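You operate a simulated robot arm through the tools that you are given. There is no shell and no other tool.

The job below is to be done with a simulated robot arm. You get a single attempt, and the scene is never put back.

Task
Swap the brown block for the new block with the same figure.
Fine: open the clamp, old block into the WORN tray, new block down in the seat, clamp shut; leave the other block.

It is judged by the outcome, as a careful person would: the job done as asked, and still so three seconds after it is handed in. It fails if anything else is knocked over, pushed out of place, dropped, spilled or broken.

Robot
A 7-joint arm with a two-finger parallel gripper, fixed in place. Base frame: the origin is on the floor under the middle of its stand, x ahead of it, y to its left, z up; the work surface is at about z = 86. Readings come in cm, degrees, newtons and seconds.
It reaches about 104.6 cm from its shoulder. Its first joint turns from -166.0 to 166.0 degrees. Payload 1.57 kg.
The TCP is the grasp point between the finger pads, 3 cm short of the fingertips. In the tool frame z runs along the fingers and y along their closing line. The gripper opens to 8 cm. The fingers are 1.7 cm wide and 1.2 cm thick; the gripper's body (4 by 8.2 cm) begins 8 cm behind the TCP.
Orientation is told as [roll, pitch, yaw] about the base's x, y, z axes, in that order, counted from this pose: with the fingers straight down and closing along the base's y, the tool's x points along the base's -x, its y along +y and its z along -z.

Tools
- The arm moves only by the tool apply_moves. Its argument "series" is a list of rows, each a list of 3 entries, a list of its own where there are three numbers: the shift along the base's x, y, z in units of 100 mm (1.0 is 100 mm), then the turn, a rotation vector about the base's x, y, z in units of 60 degrees (1.0 is 60 degrees), then the finger opening in cm, from 0 to 8. In form: [[[dx, dy, dz], [ax, ay, az], hand], ...]. A call has 1 to 20 rows; each row is the pose to reach, as a shift and turn from the pose commanded when the call began. A call with a number of a shift or a turn outside -1 to 1 is refused whole. Rows are played at 5 a second. More than 5 cm and 8.6 degrees between two rows, or a gripper value outside its range, and nothing of the call is played. A pose out of reach is approached as far as the arm can. The call stops where the force on the tool passes 40 N (or 10 N more than at its start, if that is more) or the arm is blocked; 0.2 s more then pass. Each finger travels about 15.3 cm/s and halts on what it meets, pressing with about 35 N; the grip force reading is that of the motor and also rises with nothing between the fingers. The clock runs only during rows and for 0.2 s after the last one: add rows that repeat a pose to give the fingers time. The reply holds the time, the measured pose of the TCP, the force on the tool along the base axes, the opening and the grip force, in the units named above and with some noise, with the torque about the TCP (base axes, N m) and any sound that the robot's microphone picked up, and new pictures: "pictures" is both (left out), scene, wrist or none.
- Cameras (640 x 400 px; columns grow to the right, rows downward): "scene" is fixed at [21.89, 50.22, 163.82]; the picture's right is [-0.58, -0.82, 0.00], its down [-0.56, 0.39, -0.73] and it looks along [0.60, -0.42, -0.68] (base axes); focal length 323 px, centre (320, 200). "wrist" rides on the gripper at [7.2, -0.7, -12.2] in the tool frame; the picture's right is [0.09, 1.00, 0.00], its down [-0.84, 0.08, -0.54] and it looks along [-0.54, 0.05, 0.84] (tool axes); focal length 238 px, centre (320, 200).
- probe_pixels(camera, pixels): for up to 12 pixels [column, row] of the newest picture of that camera ("zoom" is the newest enlarged one), the place [x, y, z] in the base frame of the surface seen there, good to about 0.2 cm. The clock stands still meanwhile.
- close_up(camera, box): a new picture of the part [left, top, right, bottom] of that camera's present view, enlarged. The clock stands still meanwhile.
- job_done(): hands the job in; it is judged then, once.

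Leave the gripper open and the arm clear of the work at the hand-in unless told otherwise.

The tools are called as name(argument=value, ...) on one line, values as JSON. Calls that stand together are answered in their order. apply_moves: Moves the arm, as the interface text tells. Its arguments: {"type":"object","properties":{"series":{"type":"array"},"pictures":{"type":"string","enum":["both","scene","wrist","none"]}},"required":["series"]} The other tools are called the same way: probe_pixels (camera, pixels) gives the place of the surface under pixels of a picture; close_up (camera, box) takes an enlarged picture of a part of a camera's view; job_done () hands the job in.

At the start:

```text
time: 0.0
ee_pos: [53.74, -8.97, 125.13]
tool_rot: [0.0, 0.0, 0.0]
force: [-0.2, -0.5, -0.1]
torque: [0.02, 0.0, 0.01]
grip_width: 7.99
finger_force: 0.1
```

scene: 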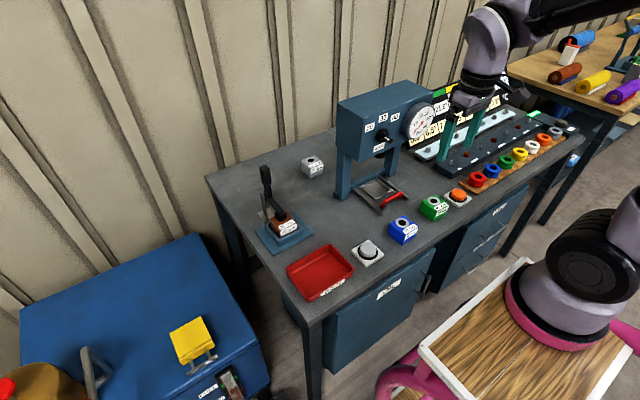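
wrist: 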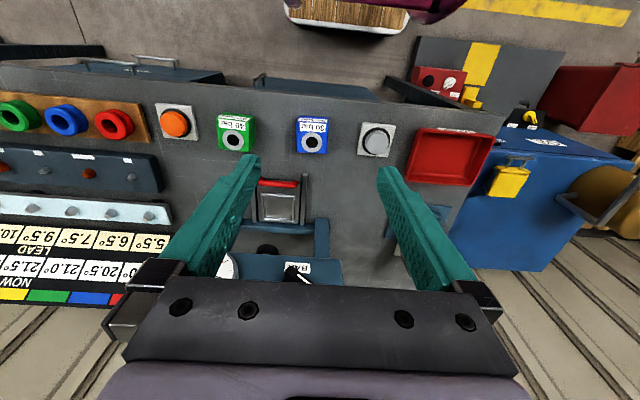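

I see a workbench with a clamp fixture holding a brown block at about (285,225), a red tray at (320,272), and white, blue and green blocks. I'll take enlarged views to read the labels first.

close_up(camera="scene", box=[240, 150, 360, 310])

close_up(camera="scene", box=[340, 160, 500, 280])

close_up(camera="scene", box=[245, 155, 325, 255])

close_up(camera="wrist", box=[150, 80, 510, 300])

```text
2.50 times, centred on (300, 230) of scene
```

zoom: 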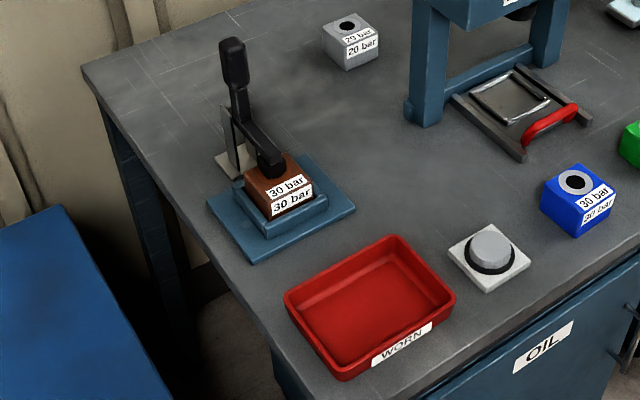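

```text
3.33 times, centred on (420, 220) of scene
```

zoom: 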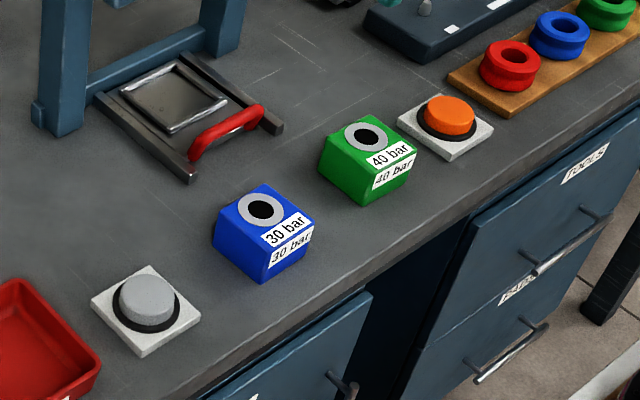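

```text
4.00 times, centred on (285, 205) of scene
```

zoom: 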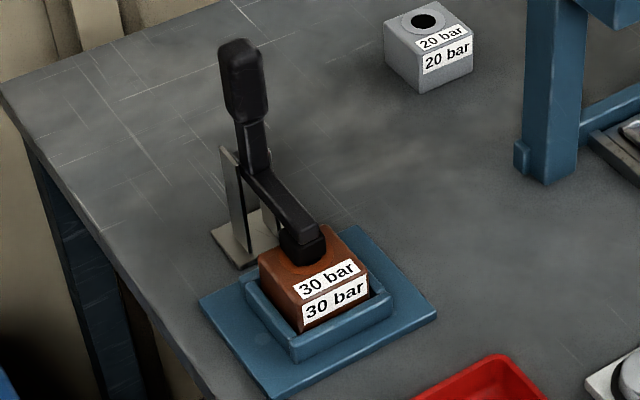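

```text
1.78 times, centred on (330, 190) of wrist
```

zoom: 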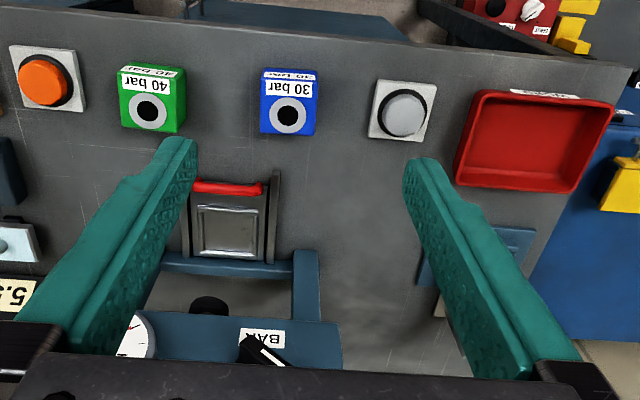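

The brown block under the clamp reads "30 bar", and blue also reads "30 bar" (green reads 40, white/grey reads 20). So blue is the replacement. Next I enlarge the clamp once more and measure its points.

close_up(camera="scene", box=[250, 160, 314, 200])

close_up(camera="scene", box=[245, 190, 325, 260])

close_up(camera="scene", box=[205, 155, 365, 255])

```text
10.00 times, centred on (282, 180) of scene
```

zoom: 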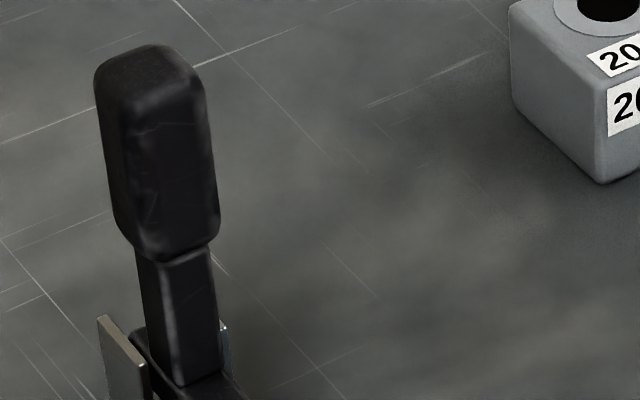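

```text
5.71 times, centred on (285, 225) of scene
```

zoom: 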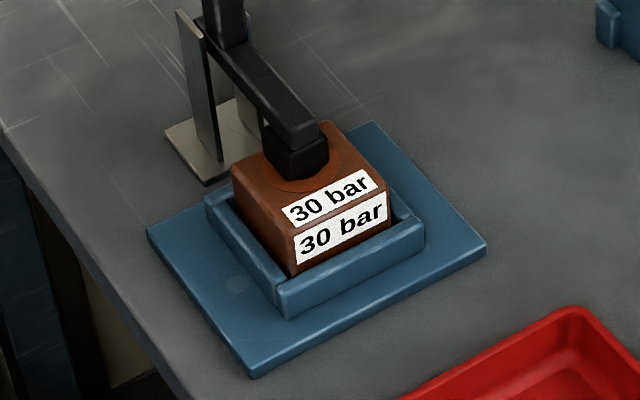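

```text
4.00 times, centred on (285, 205) of scene
```

zoom: 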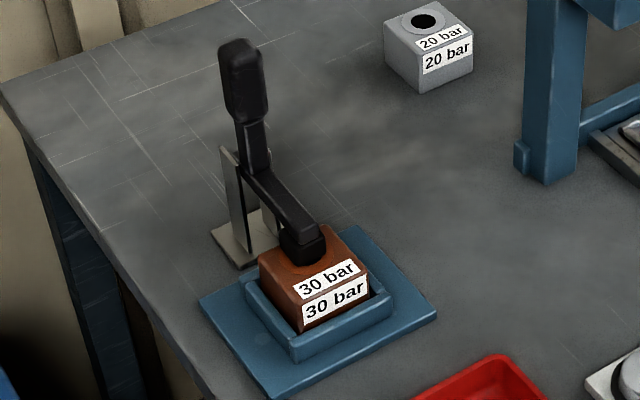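

The newest zoom covers scene columns 205–365, rows 155–255. I probe the clamp handle, lever, pad, block corners and nest.

probe_pixels(camera="zoom", pixels=[[240, 44], [232, 85], [258, 85], [250, 113], [255, 140], [285, 205], [308, 232], [303, 250], [235, 200], [232, 250], [220, 155], [262, 192]])

probe_pixels(camera="zoom", pixels=[[262, 256], [299, 299], [364, 266], [333, 229], [302, 325], [366, 293], [250, 285], [293, 350], [388, 298], [203, 302], [270, 393], [434, 315]])

probe_pixels(camera="scene", pixels=[[290, 268], [329, 247], [352, 268], [310, 299], [320, 272], [305, 275], [403, 221], [391, 225], [403, 238], [416, 225], [368, 249], [433, 203]])

```text
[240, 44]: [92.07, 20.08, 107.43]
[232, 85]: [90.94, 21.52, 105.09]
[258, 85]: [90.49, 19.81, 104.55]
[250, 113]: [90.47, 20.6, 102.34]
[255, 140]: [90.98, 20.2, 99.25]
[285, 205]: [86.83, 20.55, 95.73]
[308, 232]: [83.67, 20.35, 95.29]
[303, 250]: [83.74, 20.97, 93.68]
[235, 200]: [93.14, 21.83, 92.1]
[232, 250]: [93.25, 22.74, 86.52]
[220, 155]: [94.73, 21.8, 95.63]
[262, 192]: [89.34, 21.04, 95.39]
```

```text
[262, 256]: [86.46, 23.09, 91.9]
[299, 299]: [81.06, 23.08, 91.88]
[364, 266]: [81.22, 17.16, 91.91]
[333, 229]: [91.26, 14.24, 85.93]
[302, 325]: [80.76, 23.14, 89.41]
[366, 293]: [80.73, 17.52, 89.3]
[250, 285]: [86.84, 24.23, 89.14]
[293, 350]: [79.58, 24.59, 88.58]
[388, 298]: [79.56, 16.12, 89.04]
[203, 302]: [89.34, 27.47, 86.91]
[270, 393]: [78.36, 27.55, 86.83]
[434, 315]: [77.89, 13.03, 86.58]
```

```text
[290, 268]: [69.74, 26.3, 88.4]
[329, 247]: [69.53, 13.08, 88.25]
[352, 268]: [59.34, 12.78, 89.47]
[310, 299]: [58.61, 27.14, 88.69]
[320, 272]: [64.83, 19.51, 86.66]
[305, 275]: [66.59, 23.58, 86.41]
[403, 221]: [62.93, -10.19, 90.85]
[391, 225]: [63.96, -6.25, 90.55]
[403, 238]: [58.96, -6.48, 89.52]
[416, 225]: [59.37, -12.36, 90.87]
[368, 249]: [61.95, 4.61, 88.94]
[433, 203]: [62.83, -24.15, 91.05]
```

Everything lies square to the base axes: the clamp lever is in the plane y≈20.4, pivot near x≈91, z≈96, with the handle upright to z≈107.5. The brown block is centred near (83.8, 20.2), top z≈91.9, with nest walls up to z≈89. Next I measure the press and the blue block more closely.

close_up(camera="scene", box=[370, 190, 450, 250])

probe_pixels(camera="scene", pixels=[[338, 105], [405, 82], [380, 120], [345, 180], [418, 120], [312, 165], [480, 90], [560, 330], [500, 290], [290, 120], [210, 178], [445, 200]])

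```text
6.67 times, centred on (410, 220) of scene
```

zoom: 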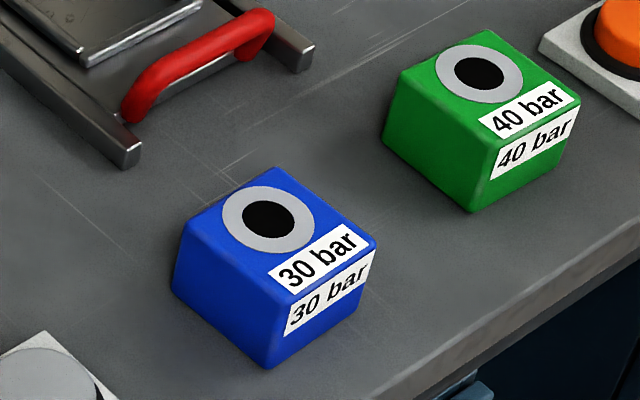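

```text
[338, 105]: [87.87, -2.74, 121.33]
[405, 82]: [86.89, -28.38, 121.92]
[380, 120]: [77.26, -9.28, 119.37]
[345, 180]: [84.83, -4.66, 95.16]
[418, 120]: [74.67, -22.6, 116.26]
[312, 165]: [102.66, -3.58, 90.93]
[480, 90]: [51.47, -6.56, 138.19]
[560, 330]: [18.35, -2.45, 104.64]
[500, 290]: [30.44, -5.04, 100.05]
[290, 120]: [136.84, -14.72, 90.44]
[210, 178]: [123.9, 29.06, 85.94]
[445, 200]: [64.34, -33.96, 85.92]
```

probe_pixels(camera="zoom", pixels=[[188, 226], [284, 292], [374, 244], [278, 172], [178, 285], [266, 364], [356, 305], [268, 218], [232, 218], [305, 218], [400, 72], [575, 90]])

```text
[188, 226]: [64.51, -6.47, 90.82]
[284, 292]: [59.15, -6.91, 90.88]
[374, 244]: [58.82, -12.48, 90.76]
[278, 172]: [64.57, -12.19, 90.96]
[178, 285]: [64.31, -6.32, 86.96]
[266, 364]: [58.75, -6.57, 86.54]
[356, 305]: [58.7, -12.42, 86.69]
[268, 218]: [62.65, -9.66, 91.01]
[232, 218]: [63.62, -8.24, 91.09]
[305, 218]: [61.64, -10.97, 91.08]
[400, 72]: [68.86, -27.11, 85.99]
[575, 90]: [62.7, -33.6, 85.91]
```

The blue block spans x 58.8–64.5 and y −12.4…−6.4, top z≈91.0, about 5.8 cm square. The press box (x>75, y −3…−28, top z≈122) must be kept clear. Now I move diagonally toward the clamp at z≈125.

apply_moves(series=[[[0.15, 0.25, 0], [0, 0, 0], 8], [[0.3, 0.5, 0], [0, 0, 0], 8], [[0.45, 0.75, 0], [0, 0, 0], 8], [[0.6, 1.0, 0], [0, 0, 0], 8], [[0.6, 1.0, 0], [0, 0, 0], 8]], pictures="none")

apply_moves(series=[[[0.2, 0.25, 0], [0, 0, 0], 8], [[0.4, 0.5, 0], [0, 0, 0], 8], [[0.6, 0.75, 0], [0, 0, 0], 8], [[0.8, 1.0, 0], [0, 0, 0], 8], [[0.8, 1.0, 0], [0, 0, 0], 8]], pictures="none")

apply_moves(series=[[[0.2, 0.25, 0], [0, 0, 0], 8], [[0.4, 0.5, 0], [0, 0, 0], 8], [[0.6, 0.75, 0], [0, 0, 0], 8], [[0.8, 0.94, 0], [0, 0, 0], 8], [[0.8, 0.94, 0], [0, 0, 0], 8]], pictures="both")

```text
time: 1.2
ee_pos: [59.5, 1.32, 124.96]
tool_rot: [0.0, -0.1, 0.0]
force: [0.4, -0.6, 0.3]
torque: [-0.01, 0.0, -0.03]
grip_width: 8.01
finger_force: 0.0
```

```text
time: 2.4
ee_pos: [67.65, 10.96, 124.89]
tool_rot: [0.0, 0.1, 0.0]
force: [-0.5, -0.3, -1.2]
torque: [0.01, -0.05, -0.02]
grip_width: 8.0
finger_force: 0.1
```

```text
time: 3.6
ee_pos: [75.28, 20.53, 125.01]
tool_rot: [0.0, 0.0, 0.1]
force: [-0.2, -0.4, -0.5]
torque: [-0.01, -0.03, 0.02]
grip_width: 7.99
finger_force: 0.0
```

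scene: 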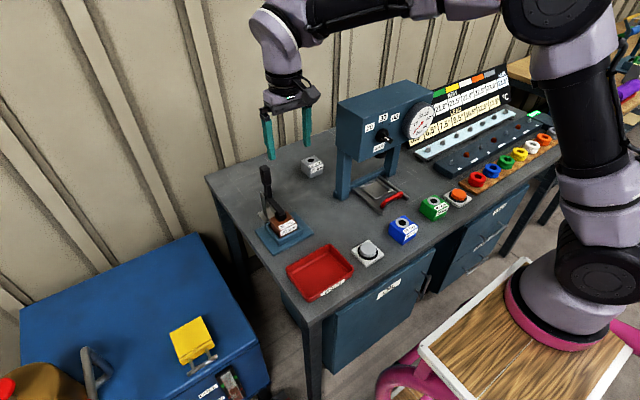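
wrist: 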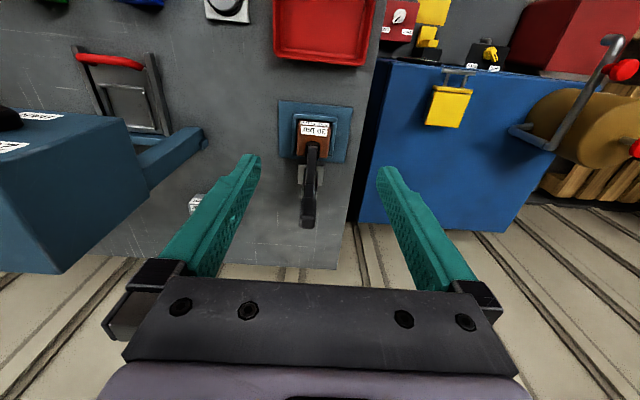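

The arm is at (75.3, 20.5, 125). The wrist view now shows the clamp at about (310,160) from above. I enlarge it to see how the lever and nest are built.

close_up(camera="wrist", box=[260, 85, 370, 245])

close_up(camera="wrist", box=[270, 95, 354, 155])

```text
2.50 times, centred on (315, 165) of wrist
```

zoom: 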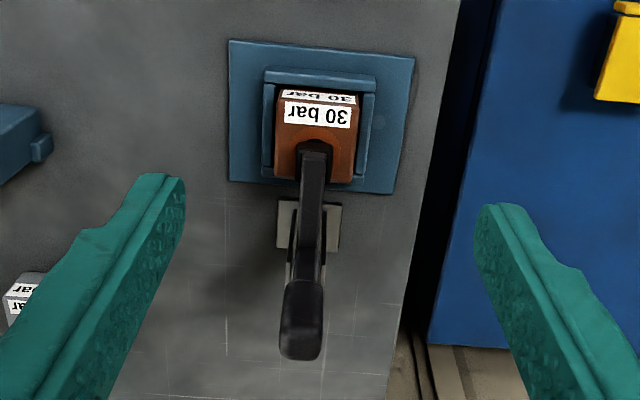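

```text
6.67 times, centred on (312, 125) of wrist
```

zoom: 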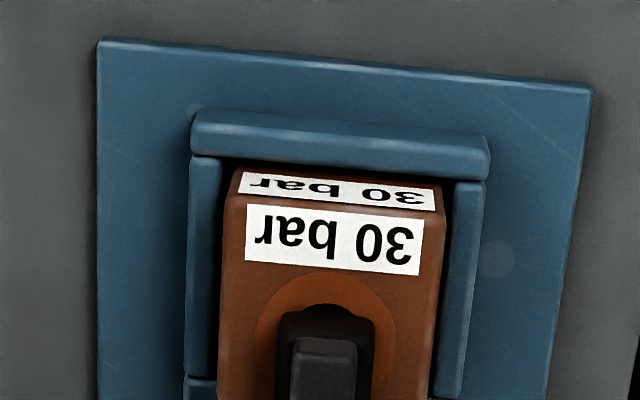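

The nest has walls around the block, and the lever is a plain L-shape: the handle stands up at the rear, and the arm reaches forward onto the block. The clamp opens by pushing the handle back (+x). I'll close the fingers and test reach above the clamp (fingertips staying above z≈112, handle top 107.5).

apply_moves(series=[[[0.2, 0, -0.1], [0, 0, 0], 4], [[0.4, 0, -0.2], [0, 0, 0], 0], [[0.6, 0, -0.3], [0, 0, 0], 0], [[0.8, 0, -0.4], [0, 0, 0], 0], [[1.0, 0, -0.5], [0, 0, 0], 0], [[1.0, 0, -0.5], [0, 0, 0], 0], [[1.0, 0, -0.5], [0, 0, 0], 0]], pictures="none")

apply_moves(series=[[[0.2, 0, -0.1], [0, 0, 0], 0], [[0.4, 0, -0.2], [0, 0, 0], 0], [[0.6, 0, -0.3], [0, 0, 0], 0], [[0.8, 0, -0.4], [0, 0, 0], 0], [[1.0, 0, -0.5], [0, 0, 0], 0], [[1.0, 0, -0.5], [0, 0, 0], 0], [[1.0, 0, -0.5], [0, 0, 0], 0]], pictures="both")

```text
time: 5.2
ee_pos: [85.59, 20.67, 120.17]
tool_rot: [0.0, 0.0, -0.1]
force: [-0.8, -0.5, 1.1]
torque: [0.0, 0.01, 0.01]
grip_width: 0.01
finger_force: 21.1
```

```text
time: 6.8
ee_pos: [95.71, 20.47, 115.13]
tool_rot: [0.0, 0.1, 0.0]
force: [-0.4, -1.1, 0.1]
torque: [0.0, -0.03, 0.0]
grip_width: 0.0
finger_force: 21.5
```

scene: 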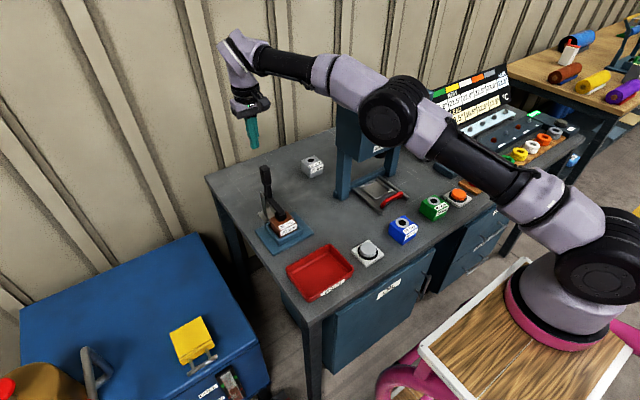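
wrist: 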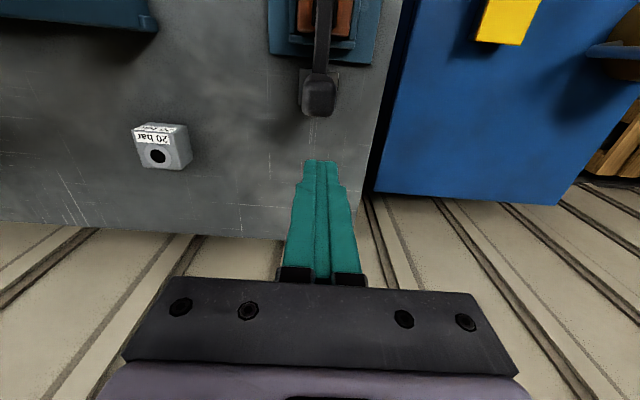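

The arm reaches (95.7, 20.5, 115) with fingers straight down, elbow well clear of the press. The wrist view shows the handle top at about (318,95). I probe the handle and lever for exact lateral position.

close_up(camera="wrist", box=[260, 0, 388, 120])

probe_pixels(camera="wrist", pixels=[[318, 80], [318, 92], [307, 95], [330, 95], [318, 108], [320, 60], [322, 30], [314, 50], [328, 50]])

```text
3.33 times, centred on (324, 60) of wrist
```

zoom: 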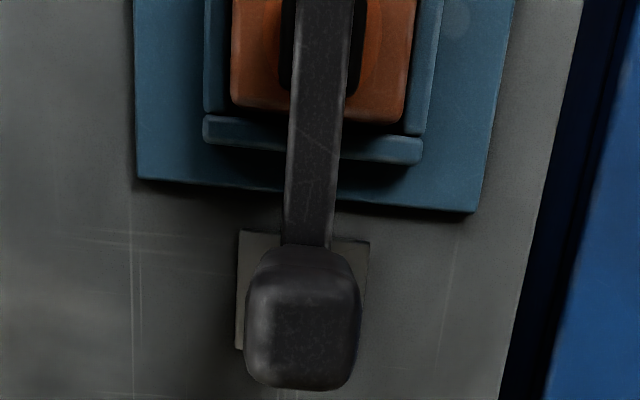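

```text
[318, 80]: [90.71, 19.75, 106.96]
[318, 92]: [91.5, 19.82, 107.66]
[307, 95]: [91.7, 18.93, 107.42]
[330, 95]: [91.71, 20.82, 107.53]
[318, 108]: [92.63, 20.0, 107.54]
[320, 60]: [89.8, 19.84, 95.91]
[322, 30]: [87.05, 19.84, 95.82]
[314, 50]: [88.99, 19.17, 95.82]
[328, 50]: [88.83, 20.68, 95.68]
```

The handle is centred on y≈19.9, x 90.6–92.7, top z≈107.5; the lever arm top is at z≈95.8. Before pushing, I test how far back the arm can reach behind the handle in free space.

apply_moves(series=[[[0.15, -0.05, -0.2], [0, 0, 0], 0], [[0.3, -0.05, -0.4], [0, 0, 0], 0], [[0.45, -0.05, -0.7], [0, 0, 0], 0], [[0.55, -0.05, -1.0], [0, 0, 0], 0], [[0.55, -0.05, -1.0], [0, 0, 0], 0], [[0.55, -0.05, -1.0], [0, 0, 0], 0]], pictures="scene")

```text
time: 8.2
ee_pos: [98.27, 20.25, 105.0]
tool_rot: [0.0, 0.0, 0.0]
force: [0.1, 1.2, -0.3]
torque: [0.01, 0.01, 0.03]
grip_width: 0.0
finger_force: 21.4
out of reach, approached as far as the arm can: row 2, 3, 4, 5, 6
```

scene: 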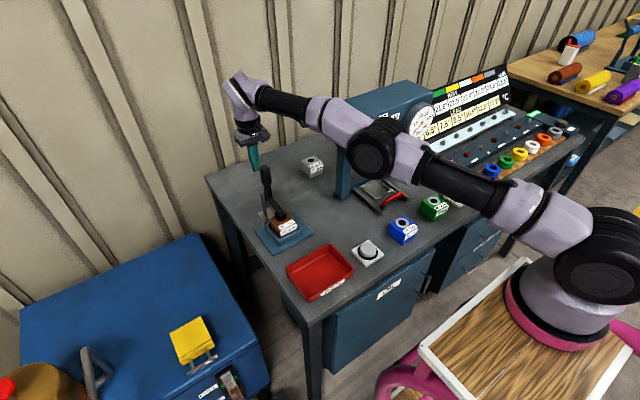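

With fingers straight down, reach ends at x≈98.3 here, so I'll tilt the fingers about 15° forward for the push to gain reach. First I go straight up, then back over in front of the handle.

apply_moves(series=[[[-0.1, 0, 0.3], [0, 0, 0], 0], [[-0.25, 0, 0.6], [0, 0, 0], 0], [[-0.4, 0, 0.9], [0, 0, 0], 0], [[-0.55, 0, 1.0], [0, 0, 0], 0], [[-0.55, 0, 1.0], [0, 0, 0], 0]], pictures="none")

```text
time: 9.4
ee_pos: [92.82, 20.43, 115.03]
tool_rot: [0.0, -0.1, 0.0]
force: [0.9, -0.9, 0.0]
torque: [-0.01, -0.03, 0.0]
grip_width: 0.03
finger_force: 21.9
```

I'm at (92.8, 20.4, 115.0). Now I go back to x≈86.5, tilt 15° forward, shift to y≈19.9 and lower in front of the handle to TCP z≈106.7.

apply_moves(series=[[[-0.2, -0.02, 0], [0, -0.08, 0], 0], [[-0.4, -0.05, 0], [0, -0.16, 0], 0], [[-0.63, -0.05, 0], [0, -0.25, 0], 0], [[-0.63, -0.05, -0.3], [0, -0.25, 0], 0], [[-0.63, -0.05, -0.6], [0, -0.25, 0], 0], [[-0.63, -0.05, -0.84], [0, -0.25, 0], 0], [[-0.63, -0.05, -0.84], [0, -0.25, 0], 0]], pictures="both")

```text
time: 11.0
ee_pos: [86.41, 19.82, 106.71]
tool_rot: [0.0, -15.1, 0.0]
force: [0.0, 0.0, -0.8]
torque: [-0.01, -0.03, 0.03]
grip_width: 0.01
finger_force: 21.3
```

scene: 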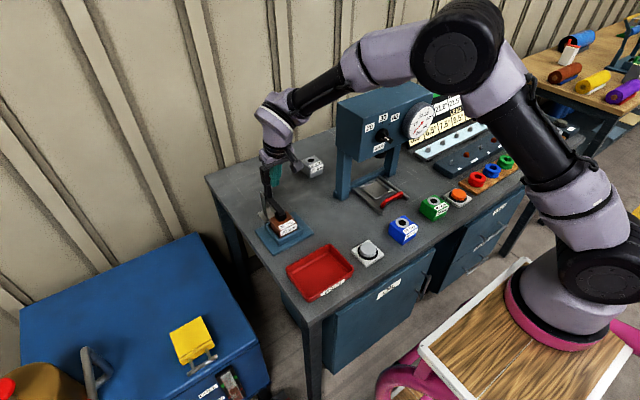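
wrist: 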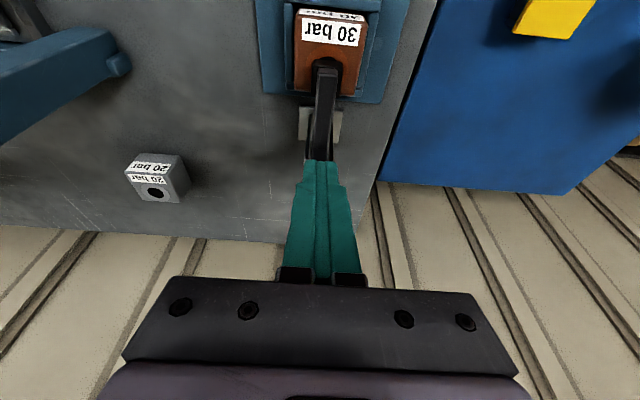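

The TCP is at (86.4, 19.8, 106.7), tilted 15°. I check the spacing between fingers and handle in an enlarged scene view.

close_up(camera="scene", box=[230, 130, 330, 240])

```text
3.64 times, centred on (280, 185) of scene
```

zoom: 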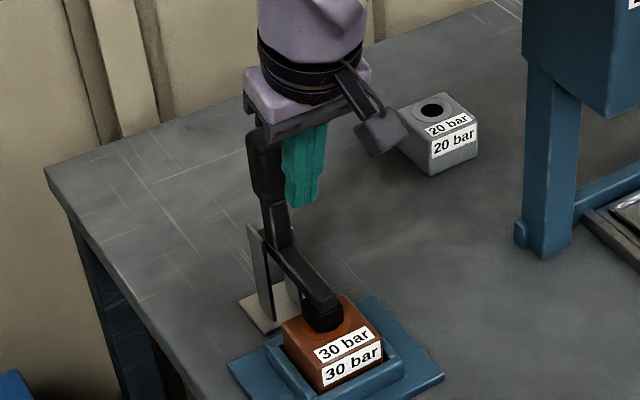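

There's clear space: fingers are just in front of the handle at zoom (300,165), camera box well above the lever arm. Now I push the handle back along its arc, in small steps to about 45°.

apply_moves(series=[[[0.12, 0, 0], [0, 0, 0], 0], [[0.24, 0, 0], [0, 0, 0], 0], [[0.32, 0, 0], [0, 0, 0], 0], [[0.4, 0, 0], [0, 0, 0], 0], [[0.492, 0, -0.006], [0, 0, 0], 0], [[0.605, 0, -0.035], [0, 0, 0], 0], [[0.719, 0, -0.07], [0, 0, 0], 0], [[0.82, 0, -0.13], [0, 0, 0], 0], [[0.922, 0, -0.19], [0, 0, 0], 0], [[0.922, 0, -0.19], [0, 0, 0], 0]], pictures="both")

```text
time: 13.2
ee_pos: [95.73, 19.86, 105.04]
tool_rot: [0.0, -14.9, 0.0]
force: [-0.7, -0.2, 0.3]
torque: [0.01, -0.02, -0.01]
grip_width: 0.0
finger_force: 21.6
```

scene: 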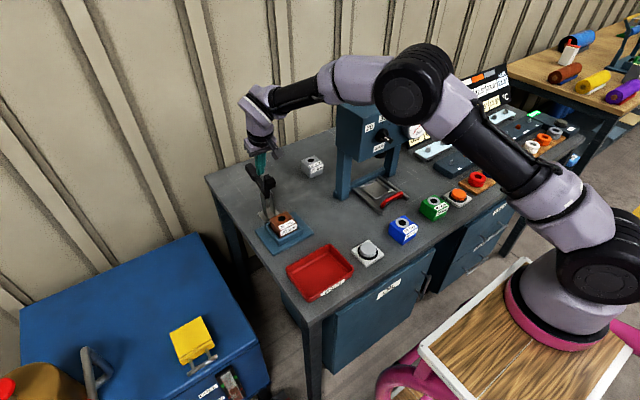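
wrist: 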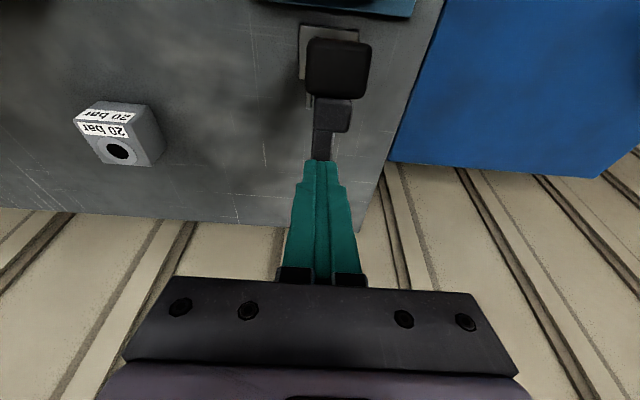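

The handle moved back and the clamp arm has risen; no force remains on the tool. I look closer at the lever's present angle.

close_up(camera="scene", box=[230, 130, 330, 240])

close_up(camera="wrist", box=[260, 0, 388, 180])

probe_pixels(camera="wrist", pixels=[[335, 55], [335, 95], [333, 110], [325, 130], [323, 150], [310, 110], [335, 80]])

```text
3.64 times, centred on (280, 185) of scene
```

zoom: 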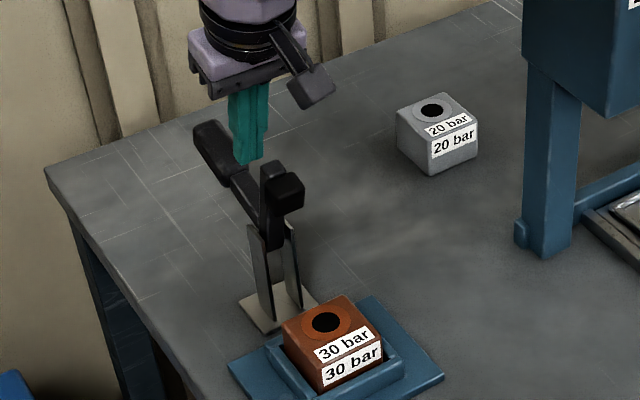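

```text
2.22 times, centred on (324, 90) of wrist
```

zoom: 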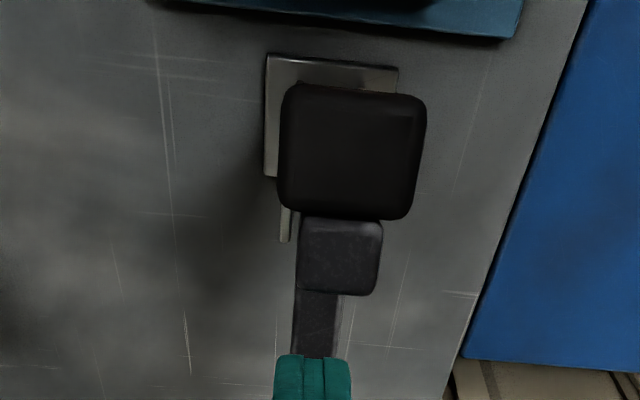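

```text
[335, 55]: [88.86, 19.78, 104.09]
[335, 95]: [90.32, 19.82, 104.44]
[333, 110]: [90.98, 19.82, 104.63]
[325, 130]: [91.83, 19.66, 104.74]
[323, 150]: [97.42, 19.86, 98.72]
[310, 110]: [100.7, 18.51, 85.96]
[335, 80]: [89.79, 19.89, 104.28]
```

The lever seems to have swung fully over on its own: the arm stands upright, with the pad at x≈89, z≈104. I probe the handle to read its angle.

close_up(camera="scene", box=[255, 140, 345, 200])

probe_pixels(camera="scene", pixels=[[249, 167], [252, 172], [258, 178], [262, 184], [265, 190], [270, 181], [276, 185], [270, 195], [268, 205], [281, 183], [277, 190]])

```text
6.67 times, centred on (300, 170) of scene
```

zoom: 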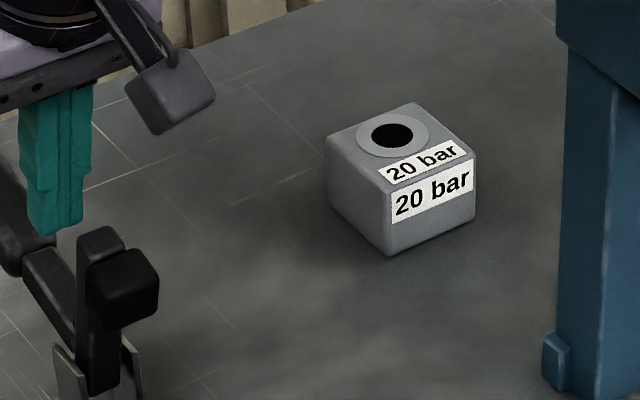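

```text
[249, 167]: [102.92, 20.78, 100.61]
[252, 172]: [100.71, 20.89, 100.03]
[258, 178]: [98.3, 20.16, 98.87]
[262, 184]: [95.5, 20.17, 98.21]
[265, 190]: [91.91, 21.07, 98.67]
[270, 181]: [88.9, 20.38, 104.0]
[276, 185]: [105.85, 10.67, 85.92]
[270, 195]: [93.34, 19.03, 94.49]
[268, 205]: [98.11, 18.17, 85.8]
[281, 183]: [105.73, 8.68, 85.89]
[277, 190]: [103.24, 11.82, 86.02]
```

The lever snapped open: handle now slopes ~77° back, pad is at x≈87–90, z≈102–104, clear above the block. I'll lift out, back away to x≈80 and open the fingers, keeping the 15° forward tilt so the hand leans away from the raised clamp arm.

apply_moves(series=[[[0, 0, 0.25], [0, 0, 0], 0], [[0, 0, 0.5], [0, 0, 0], 0], [[0, 0, 0.75], [0, 0, 0], 0], [[0, 0, 1.0], [0, 0, 0], 0], [[-0.3, 0, 1.0], [0, 0, 0], 0], [[-0.6, 0, 1.0], [0, 0, 0], 0], [[-1.0, 0, 1.0], [0, 0, 0], 0], [[-1.0, 0, 1.0], [0, 0, 0], 0]], pictures="none")

apply_moves(series=[[[-0.3, 0, 0], [0, 0, 0], 2], [[-0.6, 0, 0], [0, 0, 0], 5], [[-0.9, 0, 0], [0, 0, 0], 8], [[-0.9, 0, 0], [0, 0, 0], 8], [[-0.9, 0, 0], [0, 0, 0], 8]], pictures="both")

```text
time: 15.0
ee_pos: [85.9, 20.12, 114.93]
tool_rot: [0.1, -15.1, 0.0]
force: [0.6, 0.5, -0.2]
torque: [0.02, 0.0, 0.0]
grip_width: 0.0
finger_force: 20.6
```

```text
time: 16.2
ee_pos: [76.88, 19.75, 115.1]
tool_rot: [0.0, -15.0, 0.0]
force: [0.2, -0.9, -0.3]
torque: [-0.01, -0.04, -0.01]
grip_width: 8.01
finger_force: 0.1
```

scene: 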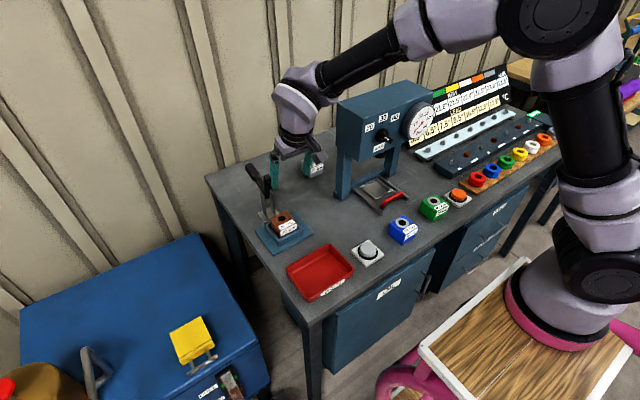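
wrist: 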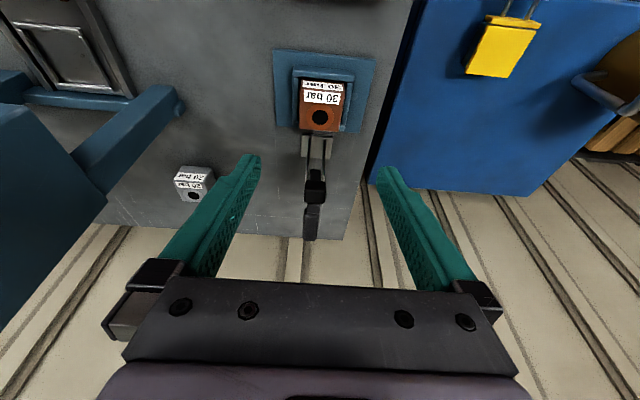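

The clamp stays open. Now I enlarge the wrist view of the nest (about (320,105)) to measure the brown block and walls precisely.

close_up(camera="wrist", box=[270, 60, 370, 160])

close_up(camera="wrist", box=[280, 60, 360, 140])

```text
4.00 times, centred on (320, 110) of wrist
```

zoom: 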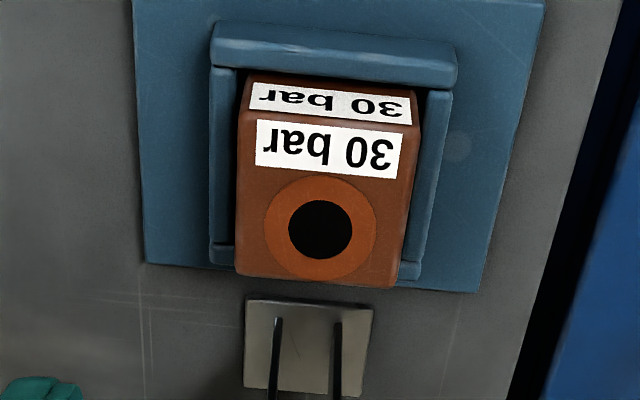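

```text
5.00 times, centred on (320, 100) of wrist
```

zoom: 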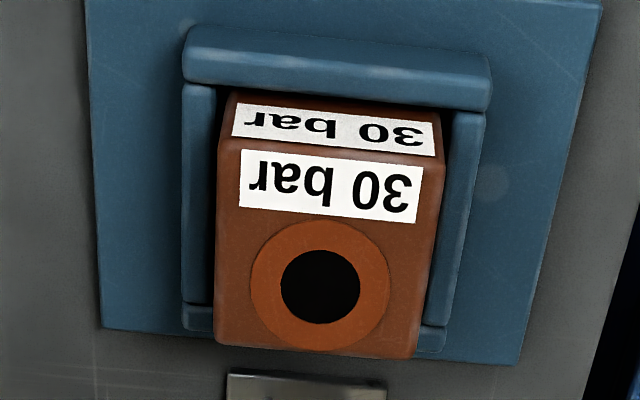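

probe_pixels(camera="zoom", pixels=[[222, 250], [428, 250], [320, 345], [330, 150], [198, 200], [466, 200], [186, 200], [476, 200], [337, 55], [196, 318], [434, 340], [270, 285]])

probe_pixels(camera="zoom", pixels=[[224, 160], [436, 178], [224, 335], [408, 348], [328, 88], [484, 80], [192, 60], [210, 200], [455, 200], [370, 285], [320, 240], [320, 340]])

```text
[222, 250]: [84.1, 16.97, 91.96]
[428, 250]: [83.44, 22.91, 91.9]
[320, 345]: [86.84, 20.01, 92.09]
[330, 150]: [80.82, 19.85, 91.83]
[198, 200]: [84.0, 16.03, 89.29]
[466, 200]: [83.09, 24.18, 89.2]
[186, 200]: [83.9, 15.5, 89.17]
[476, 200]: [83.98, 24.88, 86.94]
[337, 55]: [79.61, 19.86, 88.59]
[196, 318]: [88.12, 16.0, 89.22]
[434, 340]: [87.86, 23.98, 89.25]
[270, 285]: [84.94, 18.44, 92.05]
```

```text
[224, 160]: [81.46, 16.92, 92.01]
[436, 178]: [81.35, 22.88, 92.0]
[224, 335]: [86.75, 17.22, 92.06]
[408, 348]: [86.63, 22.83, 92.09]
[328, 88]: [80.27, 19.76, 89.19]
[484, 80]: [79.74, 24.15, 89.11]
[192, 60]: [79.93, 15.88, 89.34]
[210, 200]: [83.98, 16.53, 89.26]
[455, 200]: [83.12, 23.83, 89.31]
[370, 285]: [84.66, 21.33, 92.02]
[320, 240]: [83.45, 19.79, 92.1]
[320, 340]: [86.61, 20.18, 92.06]
```

Measured: brown block y 16.95–22.95 (centre 19.95), x 80.8–86.85 (centre 83.8), top z 92.0; nest wall tops z≈89.25. I'll come in over the block with open fingers, staying above it first.

apply_moves(series=[[[0.25, 0.01, -0.2], [0, 0, 0], 8], [[0.5, 0.01, -0.4], [0, 0, 0], 8], [[0.71, 0.01, -0.6], [0, 0, 0], 8], [[0.71, 0.01, -0.8], [0, 0, 0], 8], [[0.71, 0.01, -1.0], [0, 0, 0], 8], [[0.71, 0.01, -1.0], [0, 0, 0], 8], [[0.71, 0.01, -1.0], [0, 0, 0], 8]], pictures="both")

```text
time: 17.8
ee_pos: [83.86, 19.88, 105.01]
tool_rot: [0.0, -15.0, 0.0]
force: [0.4, 0.5, 0.0]
torque: [0.0, -0.01, 0.01]
grip_width: 8.02
finger_force: 0.2
```

scene: 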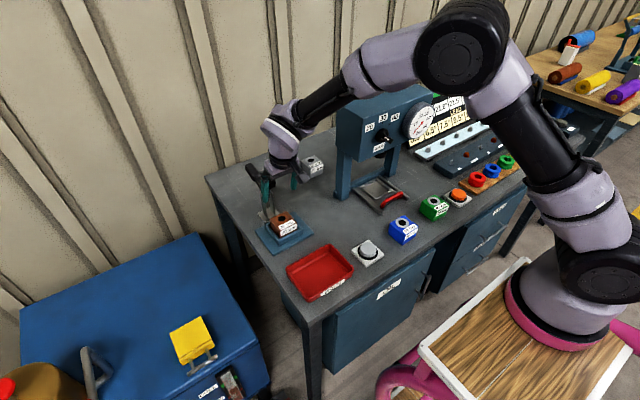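
wrist: 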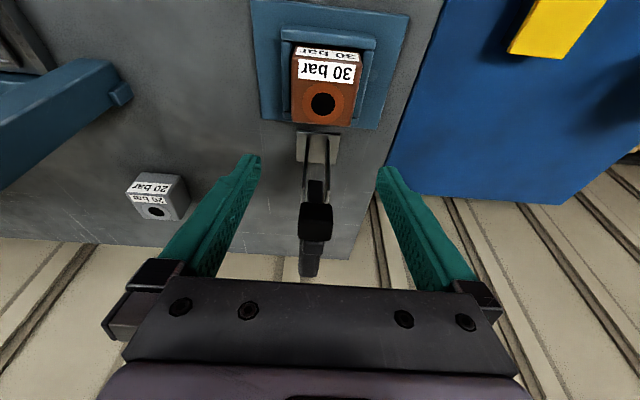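

I'm at (83.9, 19.9, 105.0) above the block. Before going lower I probe the raised pad and arm to verify clearance with the gripper body.

probe_pixels(camera="wrist", pixels=[[316, 200], [316, 205], [316, 215], [316, 228], [316, 240], [301, 220], [331, 220], [315, 185], [311, 265]])

close_up(camera="wrist", box=[270, 120, 370, 290])

close_up(camera="scene", box=[230, 130, 330, 240])

```text
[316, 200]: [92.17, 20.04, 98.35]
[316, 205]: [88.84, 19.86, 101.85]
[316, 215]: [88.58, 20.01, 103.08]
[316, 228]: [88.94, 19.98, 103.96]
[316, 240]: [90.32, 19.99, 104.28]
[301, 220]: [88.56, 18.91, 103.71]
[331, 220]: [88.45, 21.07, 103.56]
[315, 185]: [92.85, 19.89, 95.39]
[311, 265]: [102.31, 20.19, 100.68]
```

```text
2.35 times, centred on (320, 205) of wrist
```

zoom: 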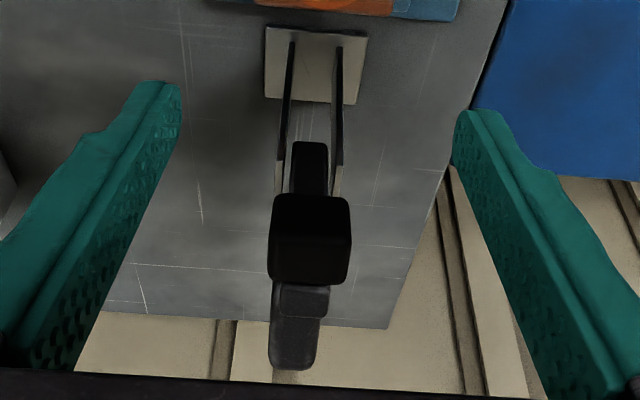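

```text
3.64 times, centred on (280, 185) of scene
```

zoom: 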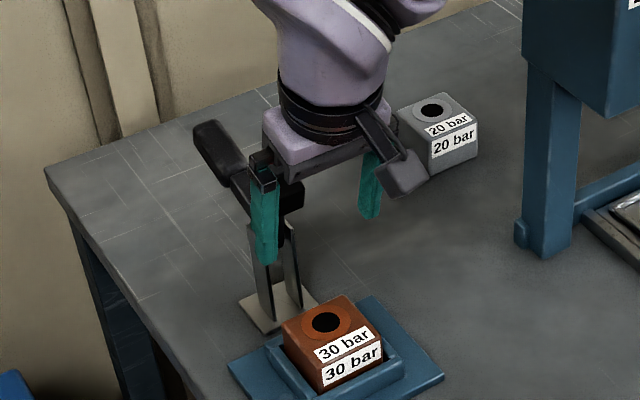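

The pad's front face is at x≈88.5; the tilted hand stays below x≈85.5 there, so there's 3 cm of room. I descend to just above the block top.

apply_moves(series=[[[0, 0, -0.25], [0, 0, 0], 8], [[0, 0, -0.5], [0, 0, 0], 8], [[0, 0, -0.75], [0, 0, 0], 8], [[0, 0, -0.95], [0, 0, 0], 8], [[0, 0, -0.95], [0, 0, 0], 8], [[0, 0, -0.95], [0, 0, 0], 8]], pictures="both")

```text
time: 19.2
ee_pos: [83.69, 20.16, 95.26]
tool_rot: [0.0, -15.0, 0.0]
force: [0.4, 0.2, -0.6]
torque: [0.0, 0.01, -0.02]
grip_width: 8.0
finger_force: 0.0
```

scene: 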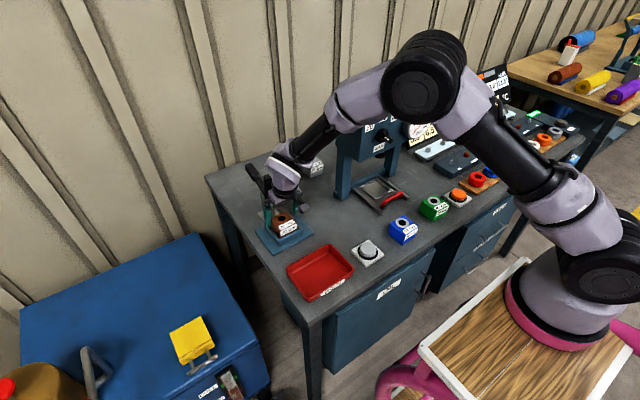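
wrist: 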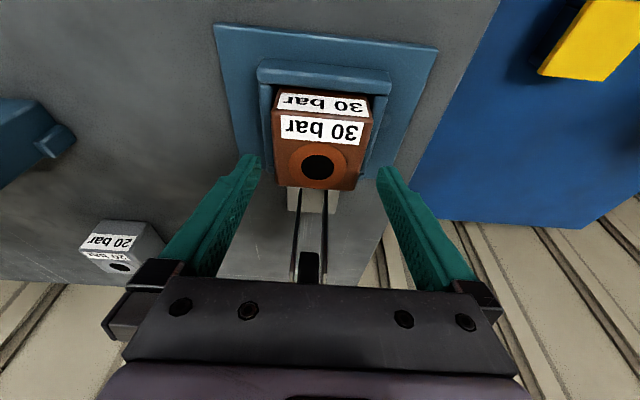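

Block is centred between the fingers (fingertips at columns 250 and 388, block at 272–370). I lower 2.7 cm so the tips stop just above the nest walls.

apply_moves(series=[[[0.01, 0, -0.1], [0, 0, 0], 8], [[0.01, 0, -0.2], [0, 0, 0], 8], [[0.01, 0, -0.26], [0, 0, 0], 8], [[0.01, 0, -0.26], [0, 0, 0], 8], [[0.01, 0, -0.26], [0, 0, 0], 8]], pictures="both")

close_up(camera="scene", box=[240, 160, 330, 250])

close_up(camera="wrist", box=[220, 60, 420, 260])

```text
time: 20.4
ee_pos: [83.96, 20.07, 92.87]
tool_rot: [0.0, -15.1, 0.0]
force: [-0.5, 0.3, 0.1]
torque: [0.01, -0.01, 0.0]
grip_width: 8.01
finger_force: 0.1
```

scene: 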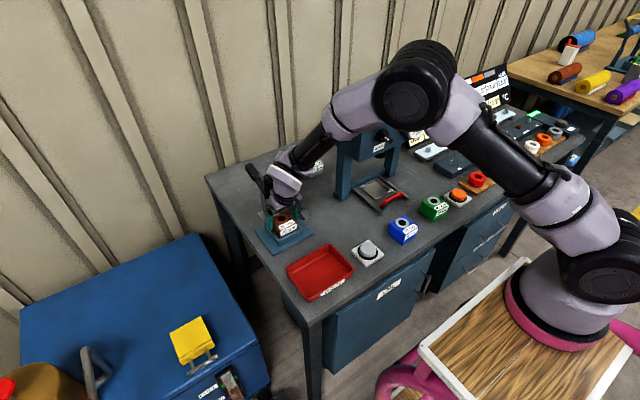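
wrist: 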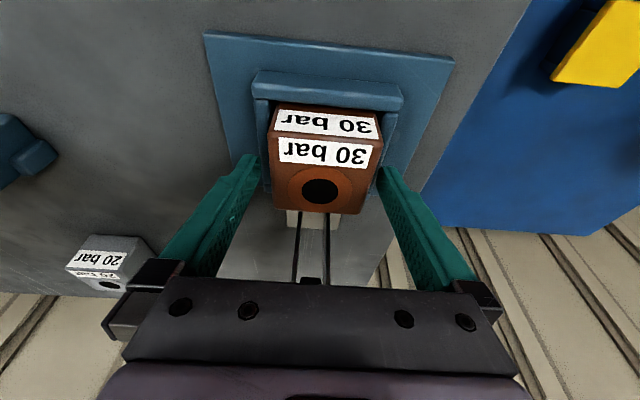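

```text
4.44 times, centred on (285, 205) of scene
```

zoom: 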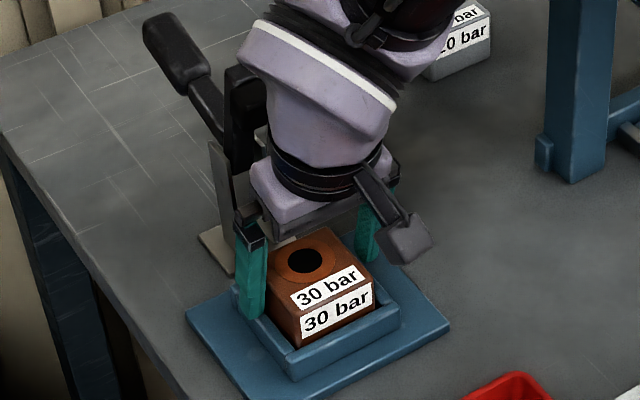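

```text
2.00 times, centred on (320, 160) of wrist
```

zoom: 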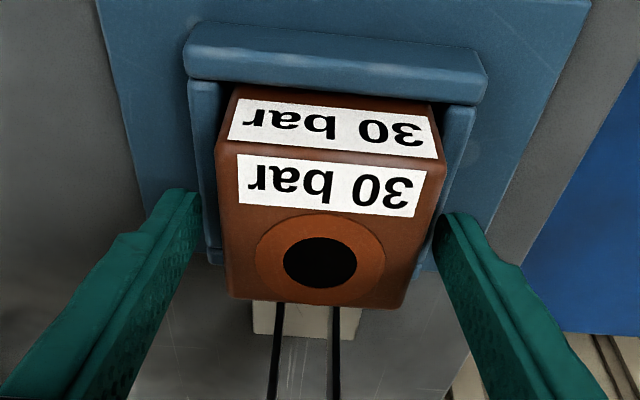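

Both fingers straddle the block with tips just over the wall tops. I close on it.

apply_moves(series=[[[0, 0, 0], [0, 0, 0], 7], [[0, 0, 0], [0, 0, 0], 6.4], [[0, 0, 0], [0, 0, 0], 5.5], [[0, 0, 0], [0, 0, 0], 4.5], [[0, 0, 0], [0, 0, 0], 4], [[0, 0, 0], [0, 0, 0], 4]], pictures="none")

```text
time: 21.8
ee_pos: [83.86, 19.97, 92.81]
tool_rot: [-0.1, -15.0, 0.0]
force: [-0.1, 1.8, 2.0]
torque: [0.05, -0.08, 0.06]
grip_width: 6.36
finger_force: 34.7
```

Grip reads 34.7 N at 6.36 cm, so the block is held. I lift slowly by 3 cm and check.

apply_moves(series=[[[0, 0, 0.05], [0, 0, 0], 4], [[0, 0, 0.1], [0, 0, 0], 4], [[0, 0, 0.17], [0, 0, 0], 4], [[0, 0, 0.25], [0, 0, 0], 4], [[0, 0, 0.32], [0, 0, 0], 4], [[0, 0, 0.4], [0, 0, 0], 4], [[0, 0, 0.4], [0, 0, 0], 4]], pictures="both")

close_up(camera="scene", box=[240, 160, 330, 250])

```text
time: 23.4
ee_pos: [84.09, 20.04, 96.73]
tool_rot: [0.0, -14.9, 0.0]
force: [-0.4, -0.8, -7.2]
torque: [0.0, 0.02, -0.02]
grip_width: 6.37
finger_force: 35.5
```

scene: 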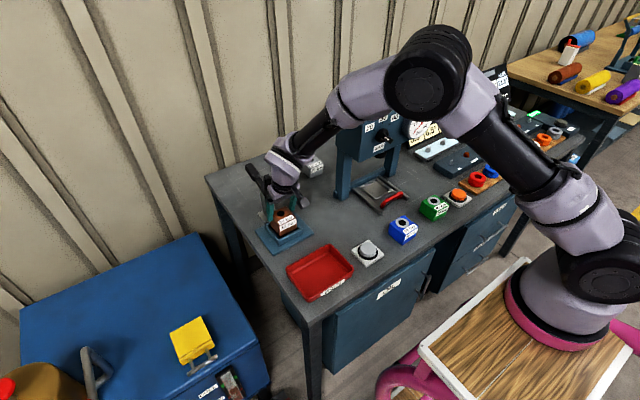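
wrist: 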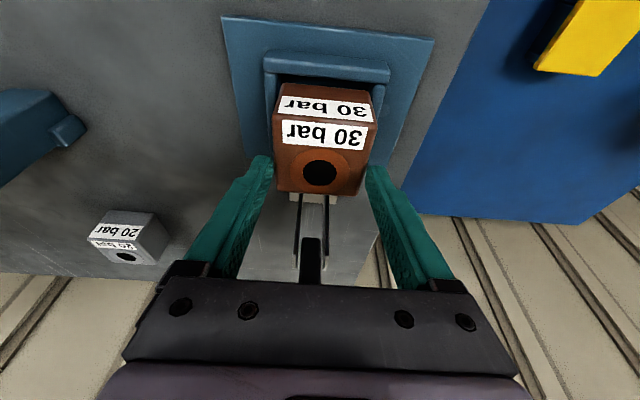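

```text
4.44 times, centred on (285, 205) of scene
```

zoom: 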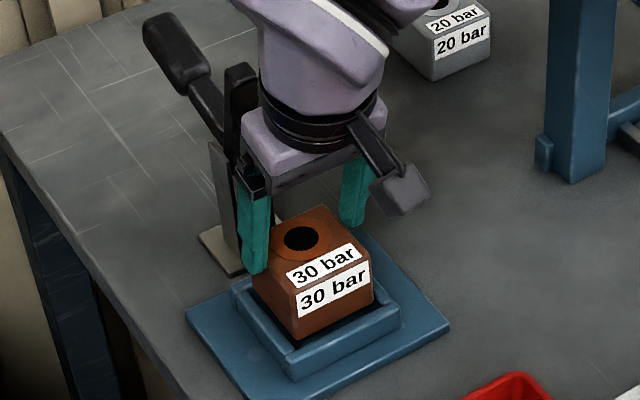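

The block is up and held (about 7 N weight) with no slip. Next I raise it more and carry it along −x toward the WORN tray, centred at about (64.3, 19.9).

apply_moves(series=[[[0, 0, 0.15], [0, 0, 0], 4], [[0, 0, 0.3], [0, 0, 0], 4], [[-0.15, 0, 0.4], [0, 0, 0], 4], [[-0.3, 0, 0.4], [0, 0, 0], 4], [[-0.45, 0, 0.4], [0, 0, 0], 4], [[-0.6, 0, 0.4], [0, 0, 0], 4], [[-0.75, 0, 0.4], [0, 0, 0], 4], [[-0.9, 0, 0.4], [0, 0, 0], 4], [[-1.0, 0, 0.4], [0, 0, 0], 4], [[-1.0, 0, 0.4], [0, 0, 0], 4]], pictures="none")

apply_moves(series=[[[-0.15, 0, 0], [0, 0, 0], 4], [[-0.3, 0, 0], [0, 0, 0], 4], [[-0.45, 0, 0], [0, 0, 0], 4], [[-0.6, 0, 0], [0, 0, 0], 4], [[-0.75, 0, 0], [0, 0, 0], 4], [[-0.88, 0, 0], [0, 0, 0], 4], [[-0.95, 0, 0], [0, 0, 0], 4], [[-0.95, 0, 0], [0, 0, 0], 4]], pictures="both")

close_up(camera="scene", box=[260, 190, 400, 310])

```text
time: 25.6
ee_pos: [73.81, 19.89, 100.86]
tool_rot: [0.1, -15.1, 0.0]
force: [0.8, 0.7, -6.3]
torque: [0.03, -0.01, -0.02]
grip_width: 6.38
finger_force: 35.1
```

```text
time: 27.4
ee_pos: [64.43, 19.67, 100.8]
tool_rot: [0.1, -15.0, 0.1]
force: [-1.2, -0.2, -5.3]
torque: [0.0, -0.02, 0.02]
grip_width: 6.38
finger_force: 35.4
```

scene: 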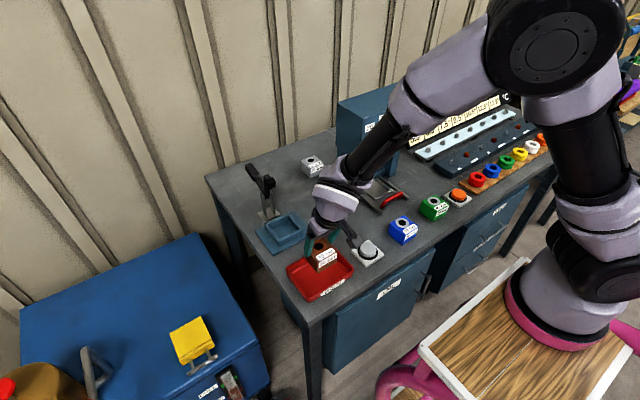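
wrist: 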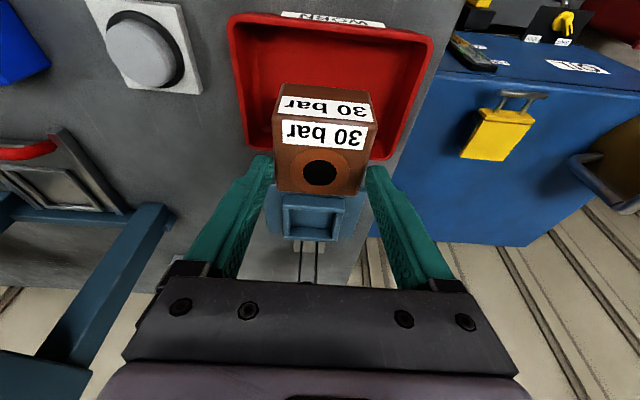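

```text
3.33 times, centred on (330, 250) of scene
```

zoom: 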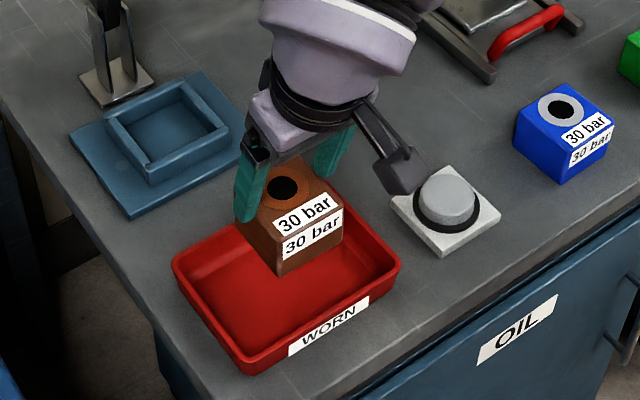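

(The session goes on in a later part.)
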